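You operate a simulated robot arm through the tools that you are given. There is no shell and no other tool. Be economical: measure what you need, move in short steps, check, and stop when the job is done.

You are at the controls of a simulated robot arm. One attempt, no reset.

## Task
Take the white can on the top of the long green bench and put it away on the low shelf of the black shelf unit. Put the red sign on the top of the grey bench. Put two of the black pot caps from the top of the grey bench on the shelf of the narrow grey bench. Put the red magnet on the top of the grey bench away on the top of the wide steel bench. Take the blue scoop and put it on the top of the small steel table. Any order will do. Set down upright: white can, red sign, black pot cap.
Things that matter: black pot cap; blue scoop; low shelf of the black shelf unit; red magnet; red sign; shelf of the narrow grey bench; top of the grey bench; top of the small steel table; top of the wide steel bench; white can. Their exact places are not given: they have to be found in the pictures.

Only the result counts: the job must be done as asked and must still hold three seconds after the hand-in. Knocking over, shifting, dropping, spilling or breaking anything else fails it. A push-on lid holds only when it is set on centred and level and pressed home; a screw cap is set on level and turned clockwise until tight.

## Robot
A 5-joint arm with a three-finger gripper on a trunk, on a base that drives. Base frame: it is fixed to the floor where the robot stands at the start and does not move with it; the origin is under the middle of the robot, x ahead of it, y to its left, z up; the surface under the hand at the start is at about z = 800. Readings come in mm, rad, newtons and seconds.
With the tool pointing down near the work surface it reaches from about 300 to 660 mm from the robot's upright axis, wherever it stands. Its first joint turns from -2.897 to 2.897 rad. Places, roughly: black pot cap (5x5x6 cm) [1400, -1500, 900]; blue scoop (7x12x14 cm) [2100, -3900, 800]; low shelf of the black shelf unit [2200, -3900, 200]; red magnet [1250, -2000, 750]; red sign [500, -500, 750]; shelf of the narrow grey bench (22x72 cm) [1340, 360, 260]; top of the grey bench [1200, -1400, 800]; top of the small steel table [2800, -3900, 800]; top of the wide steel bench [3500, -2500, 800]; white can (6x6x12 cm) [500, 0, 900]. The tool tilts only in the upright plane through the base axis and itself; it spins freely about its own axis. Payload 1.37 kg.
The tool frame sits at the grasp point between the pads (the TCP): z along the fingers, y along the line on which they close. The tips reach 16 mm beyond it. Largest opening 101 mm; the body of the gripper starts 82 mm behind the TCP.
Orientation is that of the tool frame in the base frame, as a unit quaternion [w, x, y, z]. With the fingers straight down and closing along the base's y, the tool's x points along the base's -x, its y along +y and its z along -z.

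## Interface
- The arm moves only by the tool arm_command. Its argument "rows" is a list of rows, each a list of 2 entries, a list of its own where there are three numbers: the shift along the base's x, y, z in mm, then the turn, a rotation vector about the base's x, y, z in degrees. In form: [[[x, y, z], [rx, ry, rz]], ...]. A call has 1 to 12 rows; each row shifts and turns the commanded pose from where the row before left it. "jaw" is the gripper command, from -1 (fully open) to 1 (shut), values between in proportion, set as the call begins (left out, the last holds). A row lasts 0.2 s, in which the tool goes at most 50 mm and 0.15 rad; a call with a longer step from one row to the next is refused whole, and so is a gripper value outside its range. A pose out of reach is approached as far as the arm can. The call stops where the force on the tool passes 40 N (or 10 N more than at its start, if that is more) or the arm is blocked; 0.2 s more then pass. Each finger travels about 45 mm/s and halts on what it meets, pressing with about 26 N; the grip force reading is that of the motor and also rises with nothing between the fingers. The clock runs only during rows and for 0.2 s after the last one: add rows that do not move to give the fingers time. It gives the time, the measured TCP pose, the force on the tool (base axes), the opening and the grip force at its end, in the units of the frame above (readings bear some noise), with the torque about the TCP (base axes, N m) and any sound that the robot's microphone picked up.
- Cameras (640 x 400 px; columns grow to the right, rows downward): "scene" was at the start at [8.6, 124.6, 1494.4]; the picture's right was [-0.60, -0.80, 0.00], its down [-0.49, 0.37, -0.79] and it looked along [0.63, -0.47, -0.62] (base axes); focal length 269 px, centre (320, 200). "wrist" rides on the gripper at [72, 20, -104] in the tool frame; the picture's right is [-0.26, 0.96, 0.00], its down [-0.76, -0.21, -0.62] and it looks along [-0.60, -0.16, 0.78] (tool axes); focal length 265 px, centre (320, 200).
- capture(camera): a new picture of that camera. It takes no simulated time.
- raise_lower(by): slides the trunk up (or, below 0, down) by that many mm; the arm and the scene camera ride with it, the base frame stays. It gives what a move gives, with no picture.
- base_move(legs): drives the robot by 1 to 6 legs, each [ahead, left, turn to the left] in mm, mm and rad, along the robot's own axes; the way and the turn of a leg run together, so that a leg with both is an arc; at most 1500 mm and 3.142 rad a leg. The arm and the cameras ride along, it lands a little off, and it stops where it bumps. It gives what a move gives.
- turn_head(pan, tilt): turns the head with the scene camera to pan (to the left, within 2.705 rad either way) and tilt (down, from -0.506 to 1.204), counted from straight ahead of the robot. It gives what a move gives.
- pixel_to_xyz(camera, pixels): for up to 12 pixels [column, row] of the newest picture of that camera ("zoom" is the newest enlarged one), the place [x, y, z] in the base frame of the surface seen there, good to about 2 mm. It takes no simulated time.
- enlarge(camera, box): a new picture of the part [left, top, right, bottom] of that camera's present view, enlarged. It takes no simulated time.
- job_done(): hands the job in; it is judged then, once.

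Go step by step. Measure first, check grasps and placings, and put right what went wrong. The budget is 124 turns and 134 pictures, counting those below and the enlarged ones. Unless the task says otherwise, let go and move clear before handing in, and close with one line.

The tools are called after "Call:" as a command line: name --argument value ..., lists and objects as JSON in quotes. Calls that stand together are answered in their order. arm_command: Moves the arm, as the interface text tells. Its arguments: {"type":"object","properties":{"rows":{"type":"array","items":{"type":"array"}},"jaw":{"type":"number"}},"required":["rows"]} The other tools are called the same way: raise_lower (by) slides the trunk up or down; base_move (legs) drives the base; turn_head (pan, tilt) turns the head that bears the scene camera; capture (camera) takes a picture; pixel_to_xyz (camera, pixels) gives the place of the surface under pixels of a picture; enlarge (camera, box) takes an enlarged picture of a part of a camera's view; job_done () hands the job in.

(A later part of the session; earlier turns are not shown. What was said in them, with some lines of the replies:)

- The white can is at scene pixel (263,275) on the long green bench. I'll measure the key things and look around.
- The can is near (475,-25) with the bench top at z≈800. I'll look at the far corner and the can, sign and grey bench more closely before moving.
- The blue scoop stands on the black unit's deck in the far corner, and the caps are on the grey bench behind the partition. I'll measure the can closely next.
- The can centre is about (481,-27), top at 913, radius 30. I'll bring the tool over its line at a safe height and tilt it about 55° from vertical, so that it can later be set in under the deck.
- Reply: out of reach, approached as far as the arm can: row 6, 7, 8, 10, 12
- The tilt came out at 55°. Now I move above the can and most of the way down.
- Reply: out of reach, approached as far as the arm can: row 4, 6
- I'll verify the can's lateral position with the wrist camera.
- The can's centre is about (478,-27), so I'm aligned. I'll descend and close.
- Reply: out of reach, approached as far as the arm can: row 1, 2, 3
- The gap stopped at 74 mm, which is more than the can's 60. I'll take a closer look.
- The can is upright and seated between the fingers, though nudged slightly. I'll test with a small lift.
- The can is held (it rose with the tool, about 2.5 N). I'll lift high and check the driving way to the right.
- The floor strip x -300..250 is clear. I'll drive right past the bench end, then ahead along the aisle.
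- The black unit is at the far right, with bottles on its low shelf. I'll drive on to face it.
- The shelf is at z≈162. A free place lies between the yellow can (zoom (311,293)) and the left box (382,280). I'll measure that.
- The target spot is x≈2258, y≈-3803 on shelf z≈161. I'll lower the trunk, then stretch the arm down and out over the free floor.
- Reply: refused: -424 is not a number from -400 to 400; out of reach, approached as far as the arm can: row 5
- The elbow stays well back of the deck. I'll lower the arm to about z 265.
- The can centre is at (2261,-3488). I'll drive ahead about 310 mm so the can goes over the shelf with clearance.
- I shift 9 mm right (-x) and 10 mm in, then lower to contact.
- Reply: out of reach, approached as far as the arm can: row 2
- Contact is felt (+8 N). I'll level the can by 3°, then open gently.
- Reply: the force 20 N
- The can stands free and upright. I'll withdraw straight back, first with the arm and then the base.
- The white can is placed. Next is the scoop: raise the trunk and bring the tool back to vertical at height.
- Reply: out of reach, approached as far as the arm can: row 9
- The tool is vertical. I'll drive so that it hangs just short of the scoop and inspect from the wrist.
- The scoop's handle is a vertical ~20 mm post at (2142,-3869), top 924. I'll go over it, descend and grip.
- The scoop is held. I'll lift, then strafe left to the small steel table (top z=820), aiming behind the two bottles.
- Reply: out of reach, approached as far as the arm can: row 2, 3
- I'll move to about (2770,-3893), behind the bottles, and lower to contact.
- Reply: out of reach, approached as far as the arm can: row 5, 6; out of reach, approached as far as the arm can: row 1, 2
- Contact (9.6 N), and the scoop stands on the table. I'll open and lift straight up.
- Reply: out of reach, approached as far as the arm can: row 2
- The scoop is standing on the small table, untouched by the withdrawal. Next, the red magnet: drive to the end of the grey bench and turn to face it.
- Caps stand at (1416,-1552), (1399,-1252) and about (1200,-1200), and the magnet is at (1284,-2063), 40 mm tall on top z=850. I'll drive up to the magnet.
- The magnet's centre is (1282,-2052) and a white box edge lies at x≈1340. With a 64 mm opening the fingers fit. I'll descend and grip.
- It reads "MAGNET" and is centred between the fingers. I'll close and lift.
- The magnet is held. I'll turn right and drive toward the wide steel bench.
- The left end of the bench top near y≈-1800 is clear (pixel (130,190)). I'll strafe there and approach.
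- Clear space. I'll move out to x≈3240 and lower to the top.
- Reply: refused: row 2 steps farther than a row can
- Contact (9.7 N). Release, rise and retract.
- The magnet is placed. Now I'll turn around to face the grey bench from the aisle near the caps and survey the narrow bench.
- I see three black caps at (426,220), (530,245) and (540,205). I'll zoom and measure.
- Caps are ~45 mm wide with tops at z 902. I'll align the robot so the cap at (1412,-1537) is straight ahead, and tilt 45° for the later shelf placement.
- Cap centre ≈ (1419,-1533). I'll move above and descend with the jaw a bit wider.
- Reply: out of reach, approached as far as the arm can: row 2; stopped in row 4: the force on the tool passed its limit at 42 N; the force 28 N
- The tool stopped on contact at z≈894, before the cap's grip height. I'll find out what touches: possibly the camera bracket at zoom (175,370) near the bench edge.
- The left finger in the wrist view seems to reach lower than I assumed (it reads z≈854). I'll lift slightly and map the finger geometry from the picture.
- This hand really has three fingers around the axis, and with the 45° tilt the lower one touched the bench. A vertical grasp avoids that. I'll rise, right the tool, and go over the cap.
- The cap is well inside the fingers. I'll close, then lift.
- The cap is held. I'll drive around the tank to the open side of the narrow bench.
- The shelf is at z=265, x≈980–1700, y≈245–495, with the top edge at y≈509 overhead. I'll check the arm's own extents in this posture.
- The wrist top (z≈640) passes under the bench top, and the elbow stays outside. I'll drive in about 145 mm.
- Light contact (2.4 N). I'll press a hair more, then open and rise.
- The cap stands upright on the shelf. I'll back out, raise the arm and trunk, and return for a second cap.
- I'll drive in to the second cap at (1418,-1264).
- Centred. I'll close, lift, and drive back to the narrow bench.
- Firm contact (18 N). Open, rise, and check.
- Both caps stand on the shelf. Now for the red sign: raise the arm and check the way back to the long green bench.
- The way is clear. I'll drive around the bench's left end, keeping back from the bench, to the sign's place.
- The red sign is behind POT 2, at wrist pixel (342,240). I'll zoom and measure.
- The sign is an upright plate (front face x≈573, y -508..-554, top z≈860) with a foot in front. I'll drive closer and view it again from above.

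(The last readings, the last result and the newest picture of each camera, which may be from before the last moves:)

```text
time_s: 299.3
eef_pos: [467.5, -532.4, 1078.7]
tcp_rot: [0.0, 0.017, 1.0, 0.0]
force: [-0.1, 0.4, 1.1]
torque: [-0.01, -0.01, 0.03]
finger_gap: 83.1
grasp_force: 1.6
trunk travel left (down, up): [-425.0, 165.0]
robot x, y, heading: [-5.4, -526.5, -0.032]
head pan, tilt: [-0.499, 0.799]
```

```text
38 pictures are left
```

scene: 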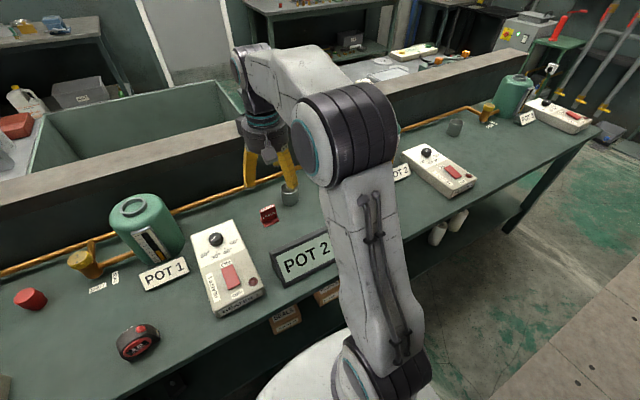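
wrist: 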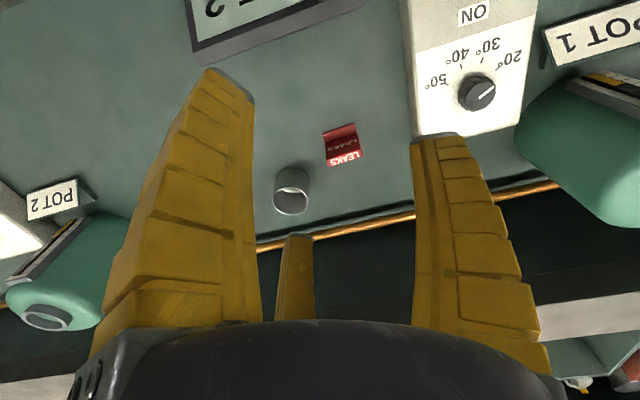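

Call:
enlarge --camera "wrist" --box '[260, 105, 400, 225]'

Call:
pixel_to_xyz --camera "zoom" --pixels '[[300, 100], [440, 70], [320, 250], [460, 215], [340, 265], [390, 240], [330, 210], [450, 180], [290, 130], [100, 350], [180, 350], [140, 400]]'

Call:
enlarge --camera "scene" --box '[240, 180, 320, 240]'

```text
3.33 times, centred on (330, 165) of wrist
```

zoom: 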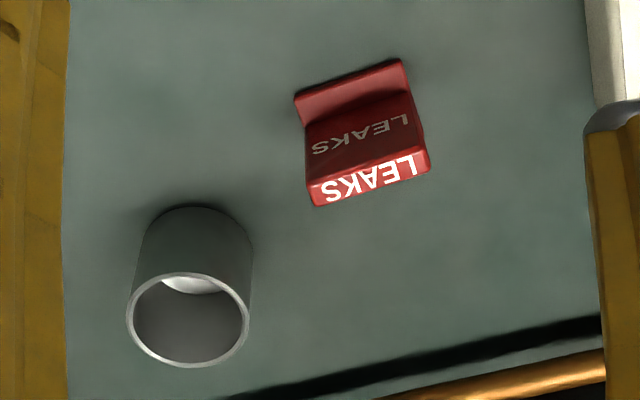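

```text
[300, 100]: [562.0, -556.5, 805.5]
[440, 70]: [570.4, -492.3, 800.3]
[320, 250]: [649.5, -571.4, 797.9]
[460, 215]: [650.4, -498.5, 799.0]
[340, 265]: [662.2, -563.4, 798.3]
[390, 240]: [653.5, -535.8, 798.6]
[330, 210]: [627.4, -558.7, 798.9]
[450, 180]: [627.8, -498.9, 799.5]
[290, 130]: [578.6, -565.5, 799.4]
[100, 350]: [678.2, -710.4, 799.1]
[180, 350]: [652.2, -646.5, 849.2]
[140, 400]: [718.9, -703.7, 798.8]
```

```text
6.67 times, centred on (280, 210) of scene
```

zoom: 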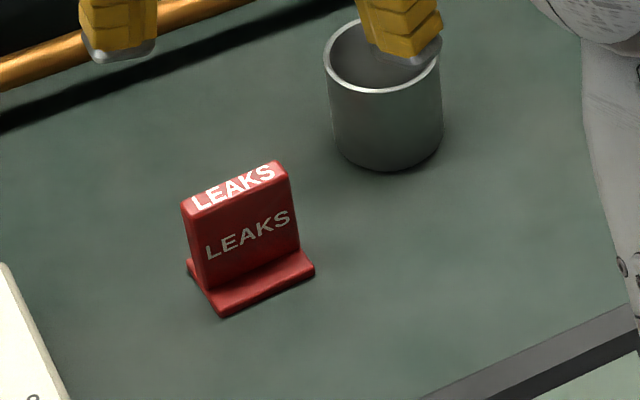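

Call:
pixel_to_xyz --camera "zoom" --pixels '[[188, 203], [198, 212], [272, 166], [284, 178], [238, 190], [225, 305], [308, 268], [210, 270], [292, 240], [385, 130], [335, 90], [430, 90]]'

```text
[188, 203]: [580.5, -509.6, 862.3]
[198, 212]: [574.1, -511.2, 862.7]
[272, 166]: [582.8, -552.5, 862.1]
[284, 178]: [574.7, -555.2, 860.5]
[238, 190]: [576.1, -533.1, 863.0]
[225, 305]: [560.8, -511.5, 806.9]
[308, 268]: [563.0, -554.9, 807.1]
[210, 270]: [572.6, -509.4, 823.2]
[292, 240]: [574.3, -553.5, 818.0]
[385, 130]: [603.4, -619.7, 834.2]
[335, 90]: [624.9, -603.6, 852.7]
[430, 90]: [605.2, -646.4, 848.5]
```

The plate centre is at (578,-532), 12 mm thick, and a cup stands behind near (632,-632), which the fingers clear. I'll go over it and down.

Call:
arm_command --rows '[[[45, 0, 0], [0, 0, 0]], [[45, 0, -10], [0, 0, 0]], [[20, 0, -40], [0, 0, 0]], [[0, 0, -45], [0, 0, 0]], [[0, 0, -45], [0, 0, 0]], [[0, 0, -45], [0, 0, 0]], [[0, 0, -30], [0, 0, 0]], [[0, 0, 0], [0, 0, 0]]]'

Call:
capture --camera "wrist"

Call:
enlarge --camera "scene" --box '[220, 140, 340, 240]'

```text
time_s: 301.1
eef_pos: [578.7, -533.6, 864.7]
tcp_rot: [0.001, 0.018, 1.0, 0.001]
force: [0.5, 0.7, 0.0]
torque: [0.02, -0.04, 0.01]
finger_gap: 82.9
grasp_force: 1.5
trunk travel left (down, up): [-425.0, 165.0]
robot x, y, heading: [-9.6, -524.8, -0.031]
head pan, tilt: [-0.499, 0.799]
```

```text
35 pictures are left
```

wrist: 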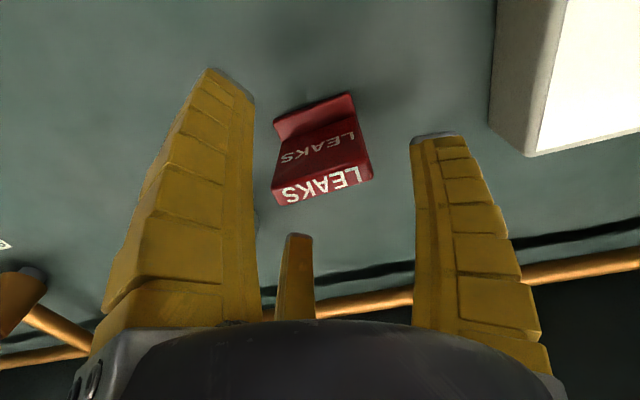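

```text
4.00 times, centred on (280, 190) of scene
```

zoom: 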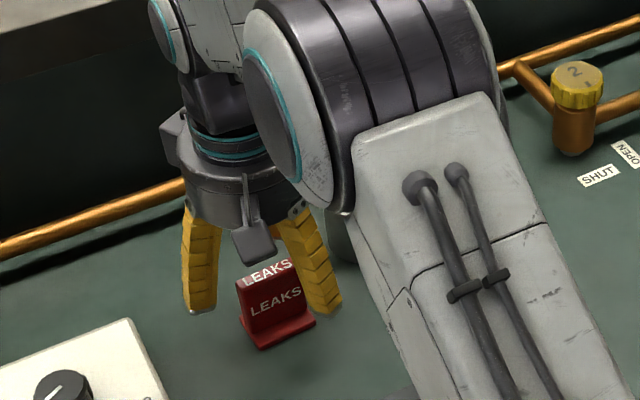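

Call:
arm_command --rows '[[[0, 0, -18], [0, 0, 0]], [[0, 0, 0], [0, 0, 0]]]'

Call:
arm_command --rows '[[[0, 0, 0], [0, 0, 0]], [[0, 0, 0], [0, 0, 0]], [[0, 0, 0], [0, 0, 0]], [[0, 0, 0], [0, 0, 0]], [[0, 0, 0], [0, 0, 0]], [[0, 0, 0], [0, 0, 0]]]' --jaw 1

Call:
capture --camera "wrist"

Call:
enlarge --camera "scene" --box '[220, 140, 340, 240]'

```text
time_s: 301.7
eef_pos: [578.5, -534.3, 846.8]
tcp_rot: [0.001, 0.017, 1.0, 0.001]
force: [0.3, -0.2, 0.5]
torque: [-0.01, 0.02, 0.02]
finger_gap: 83.2
grasp_force: 1.6
trunk travel left (down, up): [-425.0, 165.0]
robot x, y, heading: [-7.3, -524.9, -0.031]
head pan, tilt: [-0.499, 0.799]
```

```text
time_s: 303.1
eef_pos: [578.1, -534.5, 846.9]
tcp_rot: [0.001, 0.018, 1.0, 0.0]
force: [-0.2, 0.8, 4.1]
torque: [0.12, 0.1, -0.01]
finger_gap: 13.5
grasp_force: 25.7
trunk travel left (down, up): [-425.0, 165.0]
robot x, y, heading: [-8.0, -523.7, -0.03]
head pan, tilt: [-0.499, 0.799]
```

```text
33 pictures are left
```

wrist: 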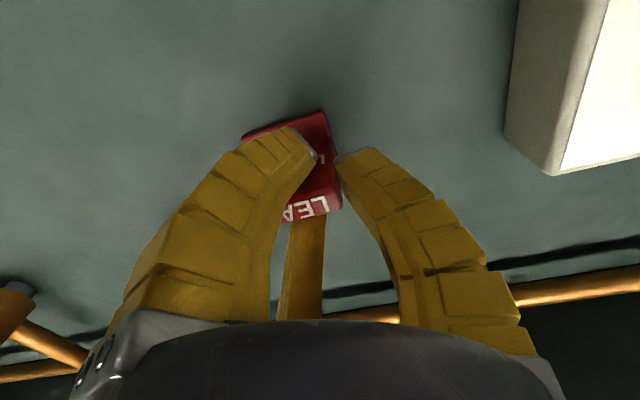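

```text
4.00 times, centred on (280, 190) of scene
```

zoom: 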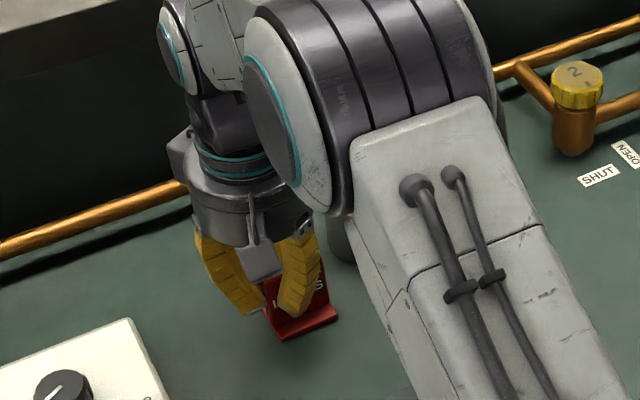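

The fingers hold the plate front and back with F2 on its edge, and it stays upright. I'll test-lift.

Call:
arm_command --rows '[[[0, 0, 10], [0, 0, 0]], [[0, 0, 20], [0, 0, 0]], [[0, 0, 0], [0, 0, 0]]]'

Call:
capture --camera "wrist"

Call:
enlarge --camera "scene" --box '[220, 140, 340, 240]'

```text
time_s: 303.9
eef_pos: [578.5, -533.7, 874.9]
tcp_rot: [0.0, 0.017, 1.0, 0.0]
force: [-1.0, -0.4, 0.3]
torque: [0.03, 0.0, 0.03]
finger_gap: 11.3
grasp_force: 26.2
trunk travel left (down, up): [-425.0, 165.0]
robot x, y, heading: [-7.6, -528.9, -0.032]
head pan, tilt: [-0.499, 0.799]
```

```text
31 pictures are left
```

wrist: 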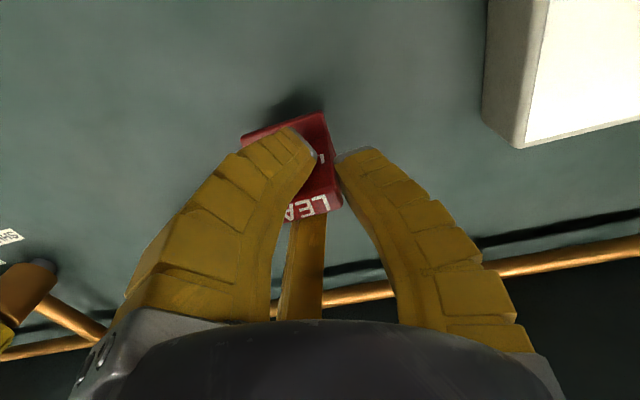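

```text
4.00 times, centred on (280, 190) of scene
```

zoom: 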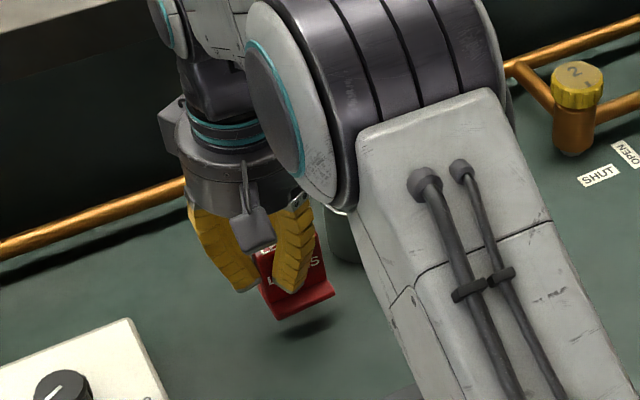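

The sign is held upright. I'll lift, retract and carry it around the bench end to the grey bench's near end, where the magnet stood.

Call:
arm_command --rows '[[[0, 0, 45], [0, 0, 0]], [[0, 0, 45], [0, 0, 0]], [[0, 0, 45], [0, 0, 0]], [[-30, 0, 35], [0, 0, 0]], [[-40, 0, 20], [0, 0, 0]], [[-40, 0, 10], [0, 0, 0]]]'

Call:
base_move --legs '[[-110, 0, 0], [0, -1300, 0], [0, -1080, 0], [1400, 0, 0], [0, 0, 1.6]]'

Call:
turn_head --pan 0.1 --tilt 0.7

Call:
capture --camera "scene"

Call:
capture --camera "wrist"

```text
time_s: 305.3
eef_pos: [466.4, -533.0, 1076.4]
tcp_rot: [0.0, 0.017, 1.0, 0.0]
force: [-0.1, -1.5, -1.6]
torque: [0.01, 0.0, 0.01]
finger_gap: 11.5
grasp_force: 25.7
trunk travel left (down, up): [-425.0, 165.0]
robot x, y, heading: [-10.1, -524.5, -0.031]
head pan, tilt: [-0.499, 0.799]
```

```text
time_s: 328.2
eef_pos: [1226.1, -2489.6, 1076.6]
tcp_rot: [0.0, -0.684, 0.73, 0.0]
force: [-0.1, -0.3, -0.6]
torque: [0.02, 0.01, -0.04]
finger_gap: 10.9
grasp_force: 25.7
trunk travel left (down, up): [-425.0, 165.0]
robot x, y, heading: [1203.6, -2965.8, 1.511]
head pan, tilt: [-0.499, 0.799]
```

```text
time_s: 329.2
eef_pos: [1226.2, -2488.5, 1076.6]
tcp_rot: [0.0, -0.684, 0.73, -0.001]
force: [-0.4, 0.0, -0.8]
torque: [-0.02, 0.04, -0.01]
finger_gap: 10.7
grasp_force: 25.5
trunk travel left (down, up): [-425.0, 165.0]
robot x, y, heading: [1206.7, -2966.7, 1.508]
head pan, tilt: [0.099, 0.7]
```

```text
29 pictures are left
```

scene: 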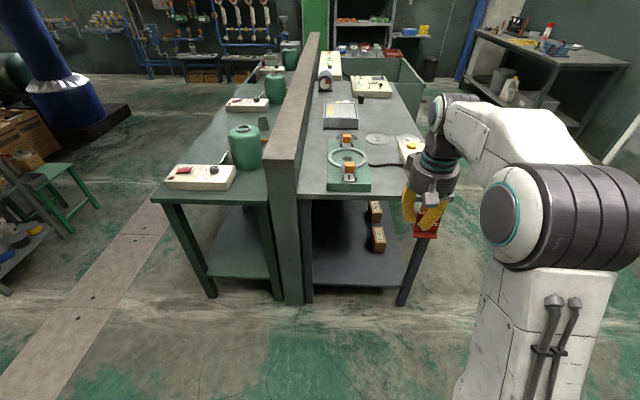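

```text
28 pictures are left
```

wrist: 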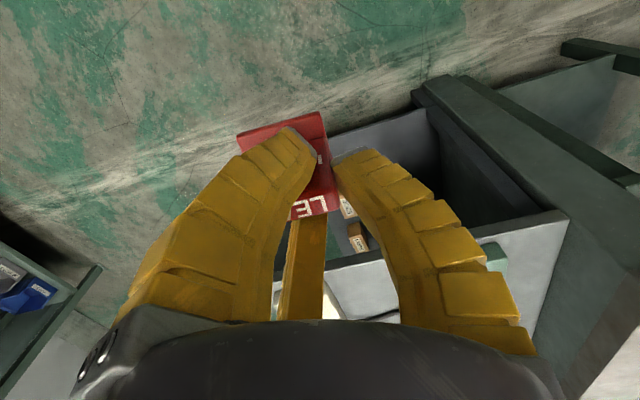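

I'll approach the free spot near (1265,-2060).

Call:
base_move --legs '[[340, -15, 0]]'

Call:
capture --camera "scene"

Call:
capture --camera "wrist"

```text
time_s: 331.5
eef_pos: [1265.2, -2144.4, 1075.9]
tcp_rot: [0.0, -0.683, 0.731, 0.0]
force: [0.3, 1.1, -0.2]
torque: [-0.02, 0.01, -0.01]
finger_gap: 10.6
grasp_force: 25.9
trunk travel left (down, up): [-425.0, 165.0]
robot x, y, heading: [1239.6, -2617.2, 1.508]
head pan, tilt: [0.099, 0.7]
```

```text
27 pictures are left
```

scene: 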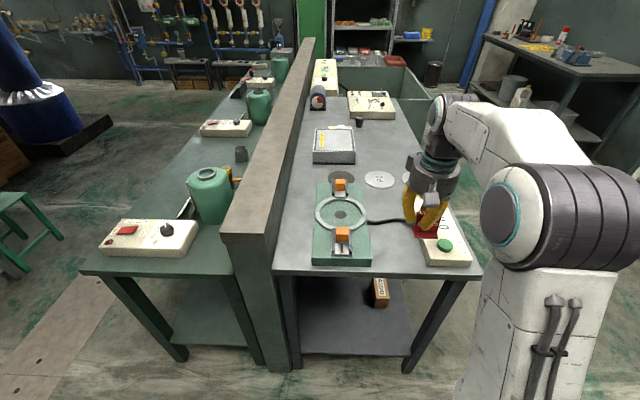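

```text
26 pictures are left
```

wrist: 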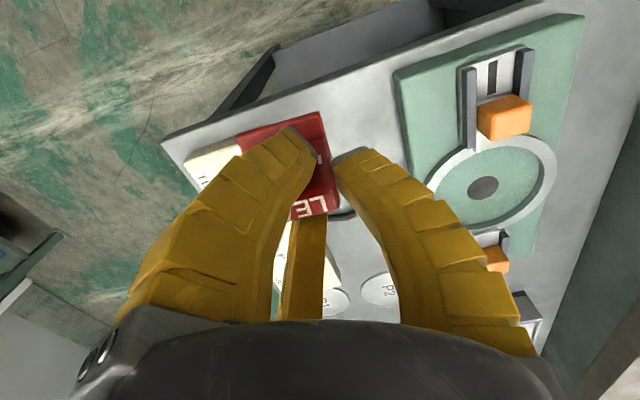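

Call:
arm_command --rows '[[[-3, 40, 0], [0, 0, 0]], [[-4, 40, 0], [0, 0, 0]], [[0, 0, -45], [0, 0, 0]], [[0, 0, -45], [0, 0, 0]], [[0, 0, -45], [0, 0, 0]], [[0, 0, -30], [0, 0, 0]], [[0, 0, 0], [0, 0, 0]]]'

Call:
capture --camera "wrist"

Call:
enlarge --camera "scene" --box '[340, 180, 480, 280]'

```text
time_s: 333.1
eef_pos: [1256.9, -2061.7, 911.7]
tcp_rot: [0.001, -0.683, 0.73, 0.001]
force: [0.3, 1.0, -0.6]
torque: [0.01, -0.01, 0.01]
finger_gap: 10.6
grasp_force: 26.0
trunk travel left (down, up): [-425.0, 165.0]
robot x, y, heading: [1240.1, -2624.3, 1.513]
head pan, tilt: [0.099, 0.7]
```

```text
25 pictures are left
```

wrist: 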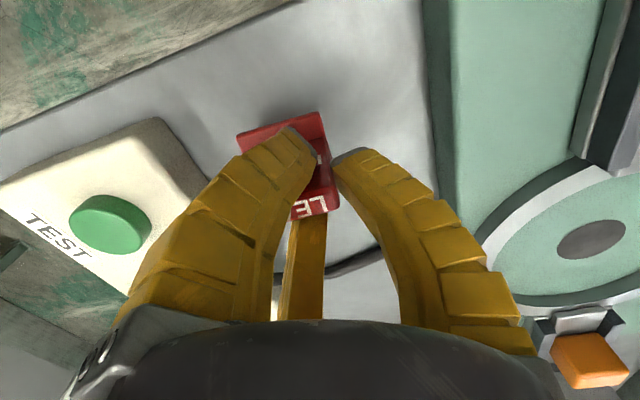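

```text
4.00 times, centred on (410, 230) of scene
```

zoom: 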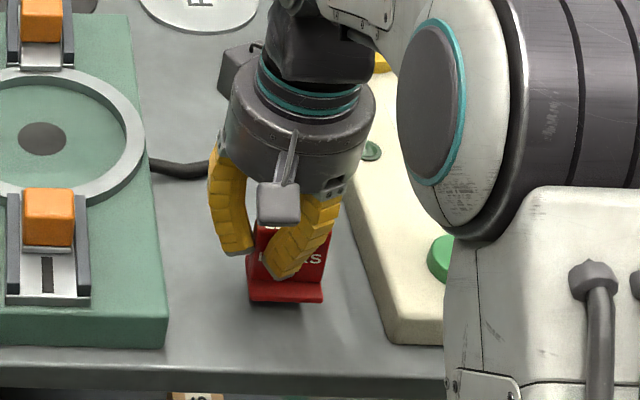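

Upright and clear of the box. I'll lower gently to contact.

Call:
arm_command --rows '[[[0, 0, -8], [0, 0, 0]], [[0, 0, -4], [0, 0, 0]], [[0, 0, -2], [0, 0, 0]], [[0, 0, 0], [0, 0, 0]]]'

```text
time_s: 334.1
eef_pos: [1257.6, -2063.3, 897.7]
tcp_rot: [0.002, -0.683, 0.731, 0.002]
force: [1.7, 1.4, 5.8]
torque: [0.01, -0.01, 0.01]
finger_gap: 12.4
grasp_force: 26.0
trunk travel left (down, up): [-425.0, 165.0]
robot x, y, heading: [1238.0, -2619.5, 1.508]
head pan, tilt: [0.099, 0.7]
```

Contact exactly at the expected height. Release and rise.

Call:
arm_command --rows '[[[0, 0, 0], [0, 0, 0]], [[0, 0, 0], [0, 0, 0]], [[0, 0, 0], [0, 0, 0]], [[0, 0, 0], [0, 0, 0]]]' --jaw -0.2

Call:
capture --camera "wrist"

```text
time_s: 335.1
eef_pos: [1256.6, -2064.9, 898.1]
tcp_rot: [0.001, -0.683, 0.731, 0.0]
force: [0.2, -0.2, 0.2]
torque: [-0.02, -0.01, -0.04]
finger_gap: 64.1
grasp_force: 2.2
trunk travel left (down, up): [-425.0, 165.0]
robot x, y, heading: [1239.1, -2620.2, 1.508]
head pan, tilt: [0.099, 0.7]
```

```text
23 pictures are left
```

wrist: 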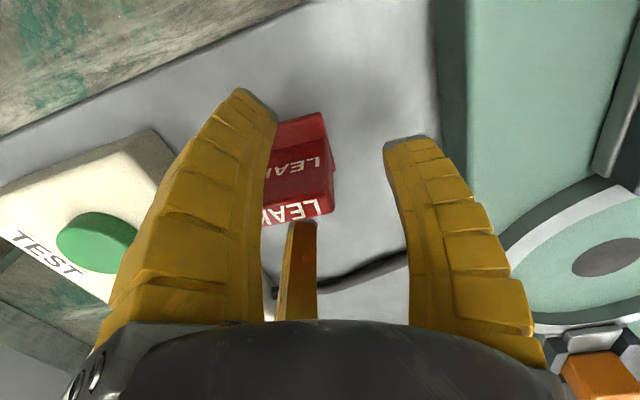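

The sign stands free. I'll rise straight up and back off for a check.

Call:
arm_command --rows '[[[0, 0, 15], [0, 0, 0]], [[0, 0, 40], [0, 0, 0]], [[0, 0, 45], [0, 0, 0]], [[0, -20, 40], [0, 0, 0]], [[0, -40, 20], [0, 0, 0]]]'

Call:
base_move --legs '[[-300, 0, 0]]'

Call:
enlarge --camera "scene" --box '[280, 80, 440, 220]'

Call:
turn_head --pan -2.4 --tilt 0.4

Call:
capture --camera "scene"

Call:
turn_head --pan -1.4 --tilt 0.4

Call:
capture --camera "scene"

```text
time_s: 336.3
eef_pos: [1253.1, -2128.3, 1057.4]
tcp_rot: [0.001, -0.683, 0.73, 0.0]
force: [-0.1, -0.8, -0.7]
torque: [0.01, 0.03, 0.01]
finger_gap: 64.2
grasp_force: 2.3
trunk travel left (down, up): [-425.0, 165.0]
robot x, y, heading: [1235.2, -2619.0, 1.506]
head pan, tilt: [0.099, 0.7]
```

```text
time_s: 338.4
eef_pos: [1232.3, -2437.2, 1056.3]
tcp_rot: [0.0, -0.685, 0.728, 0.001]
force: [0.0, -1.3, -0.1]
torque: [0.01, -0.01, 0.0]
finger_gap: 64.0
grasp_force: 2.6
trunk travel left (down, up): [-425.0, 165.0]
robot x, y, heading: [1221.3, -2928.8, 1.519]
head pan, tilt: [0.099, 0.7]
```

```text
2.86 times, centred on (360, 150) of scene
```

zoom: 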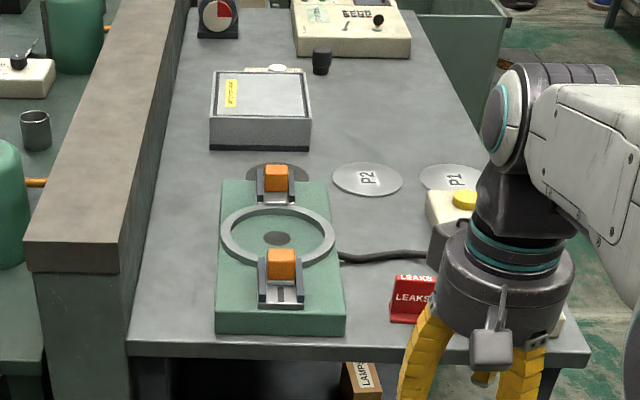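

```text
time_s: 340.7
eef_pos: [1230.9, -2435.7, 1055.5]
tcp_rot: [0.0, -0.685, 0.729, 0.0]
force: [0.9, 0.5, 0.4]
torque: [0.03, 0.01, 0.01]
finger_gap: 64.1
grasp_force: 2.9
trunk travel left (down, up): [-425.0, 165.0]
robot x, y, heading: [1225.0, -2930.5, 1.516]
head pan, tilt: [-2.4, 0.4]
```

```text
21 pictures are left
```

scene: 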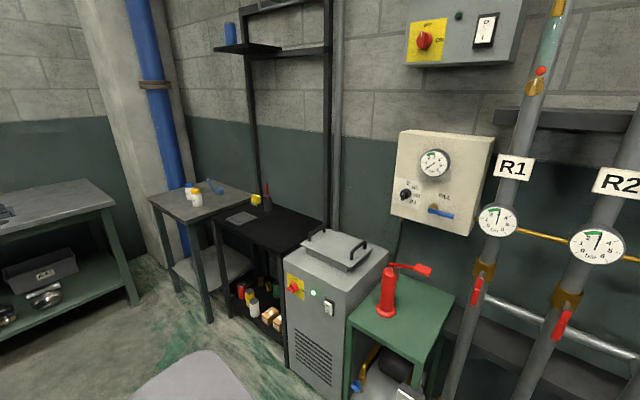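

```text
time_s: 341.9
eef_pos: [1230.5, -2435.3, 1057.0]
tcp_rot: [0.0, -0.685, 0.728, 0.0]
force: [0.8, 0.3, 0.1]
torque: [-0.01, 0.01, 0.0]
finger_gap: 64.0
grasp_force: 3.1
trunk travel left (down, up): [-425.0, 165.0]
robot x, y, heading: [1222.6, -2926.6, 1.519]
head pan, tilt: [-1.4, 0.4]
```

```text
20 pictures are left
```

scene: 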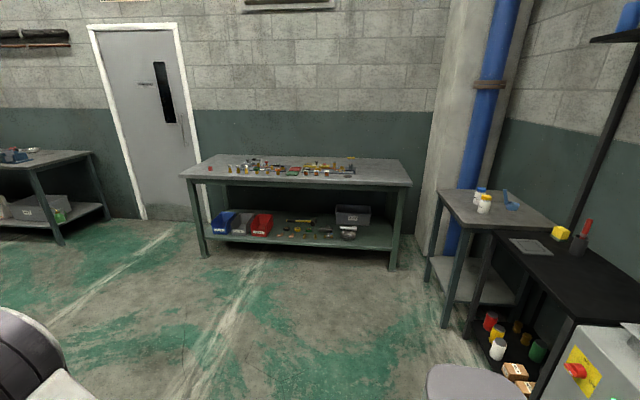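

The sign stands upright. The scoop at (510,200) looks leaned over; I'll zoom.

Call:
enlarge --camera "scene" --box '[450, 170, 570, 250]'

Call:
pixel_to_xyz --camera "zoom" --pixels '[[285, 105], [300, 130], [320, 175], [340, 185], [305, 180], [360, 180]]'

Call:
enlarge --camera "scene" --box '[460, 290, 560, 390]'

```text
5.00 times, centred on (510, 210) of scene
```

zoom: 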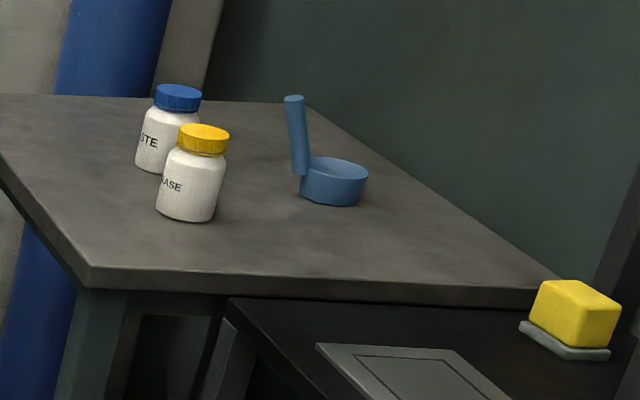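

```text
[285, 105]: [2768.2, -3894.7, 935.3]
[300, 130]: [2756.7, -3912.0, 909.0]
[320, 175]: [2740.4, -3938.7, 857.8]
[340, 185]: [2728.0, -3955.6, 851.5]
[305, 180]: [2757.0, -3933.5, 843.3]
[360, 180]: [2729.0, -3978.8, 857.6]
```

```text
4.00 times, centred on (510, 340) of scene
```

zoom: 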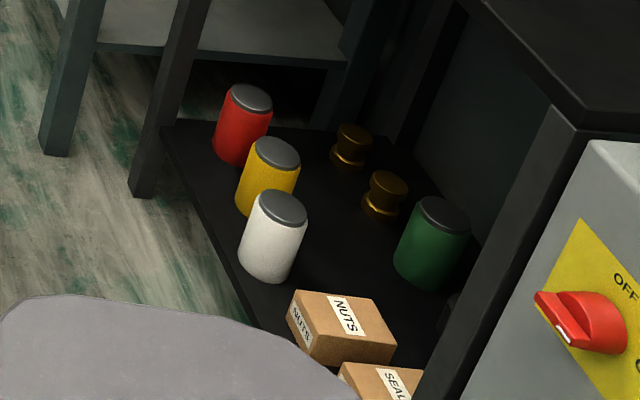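

The scoop stands upright, the can is upright on the low shelf, and the sign, magnet and both caps are in place. I'm handing in.

Call:
job_done

```text
The job is handed in.
```

All five jobs are done: the can, red sign, two pot caps, magnet and scoop are in their places, with the can, sign and caps upright; the job has been handed in.
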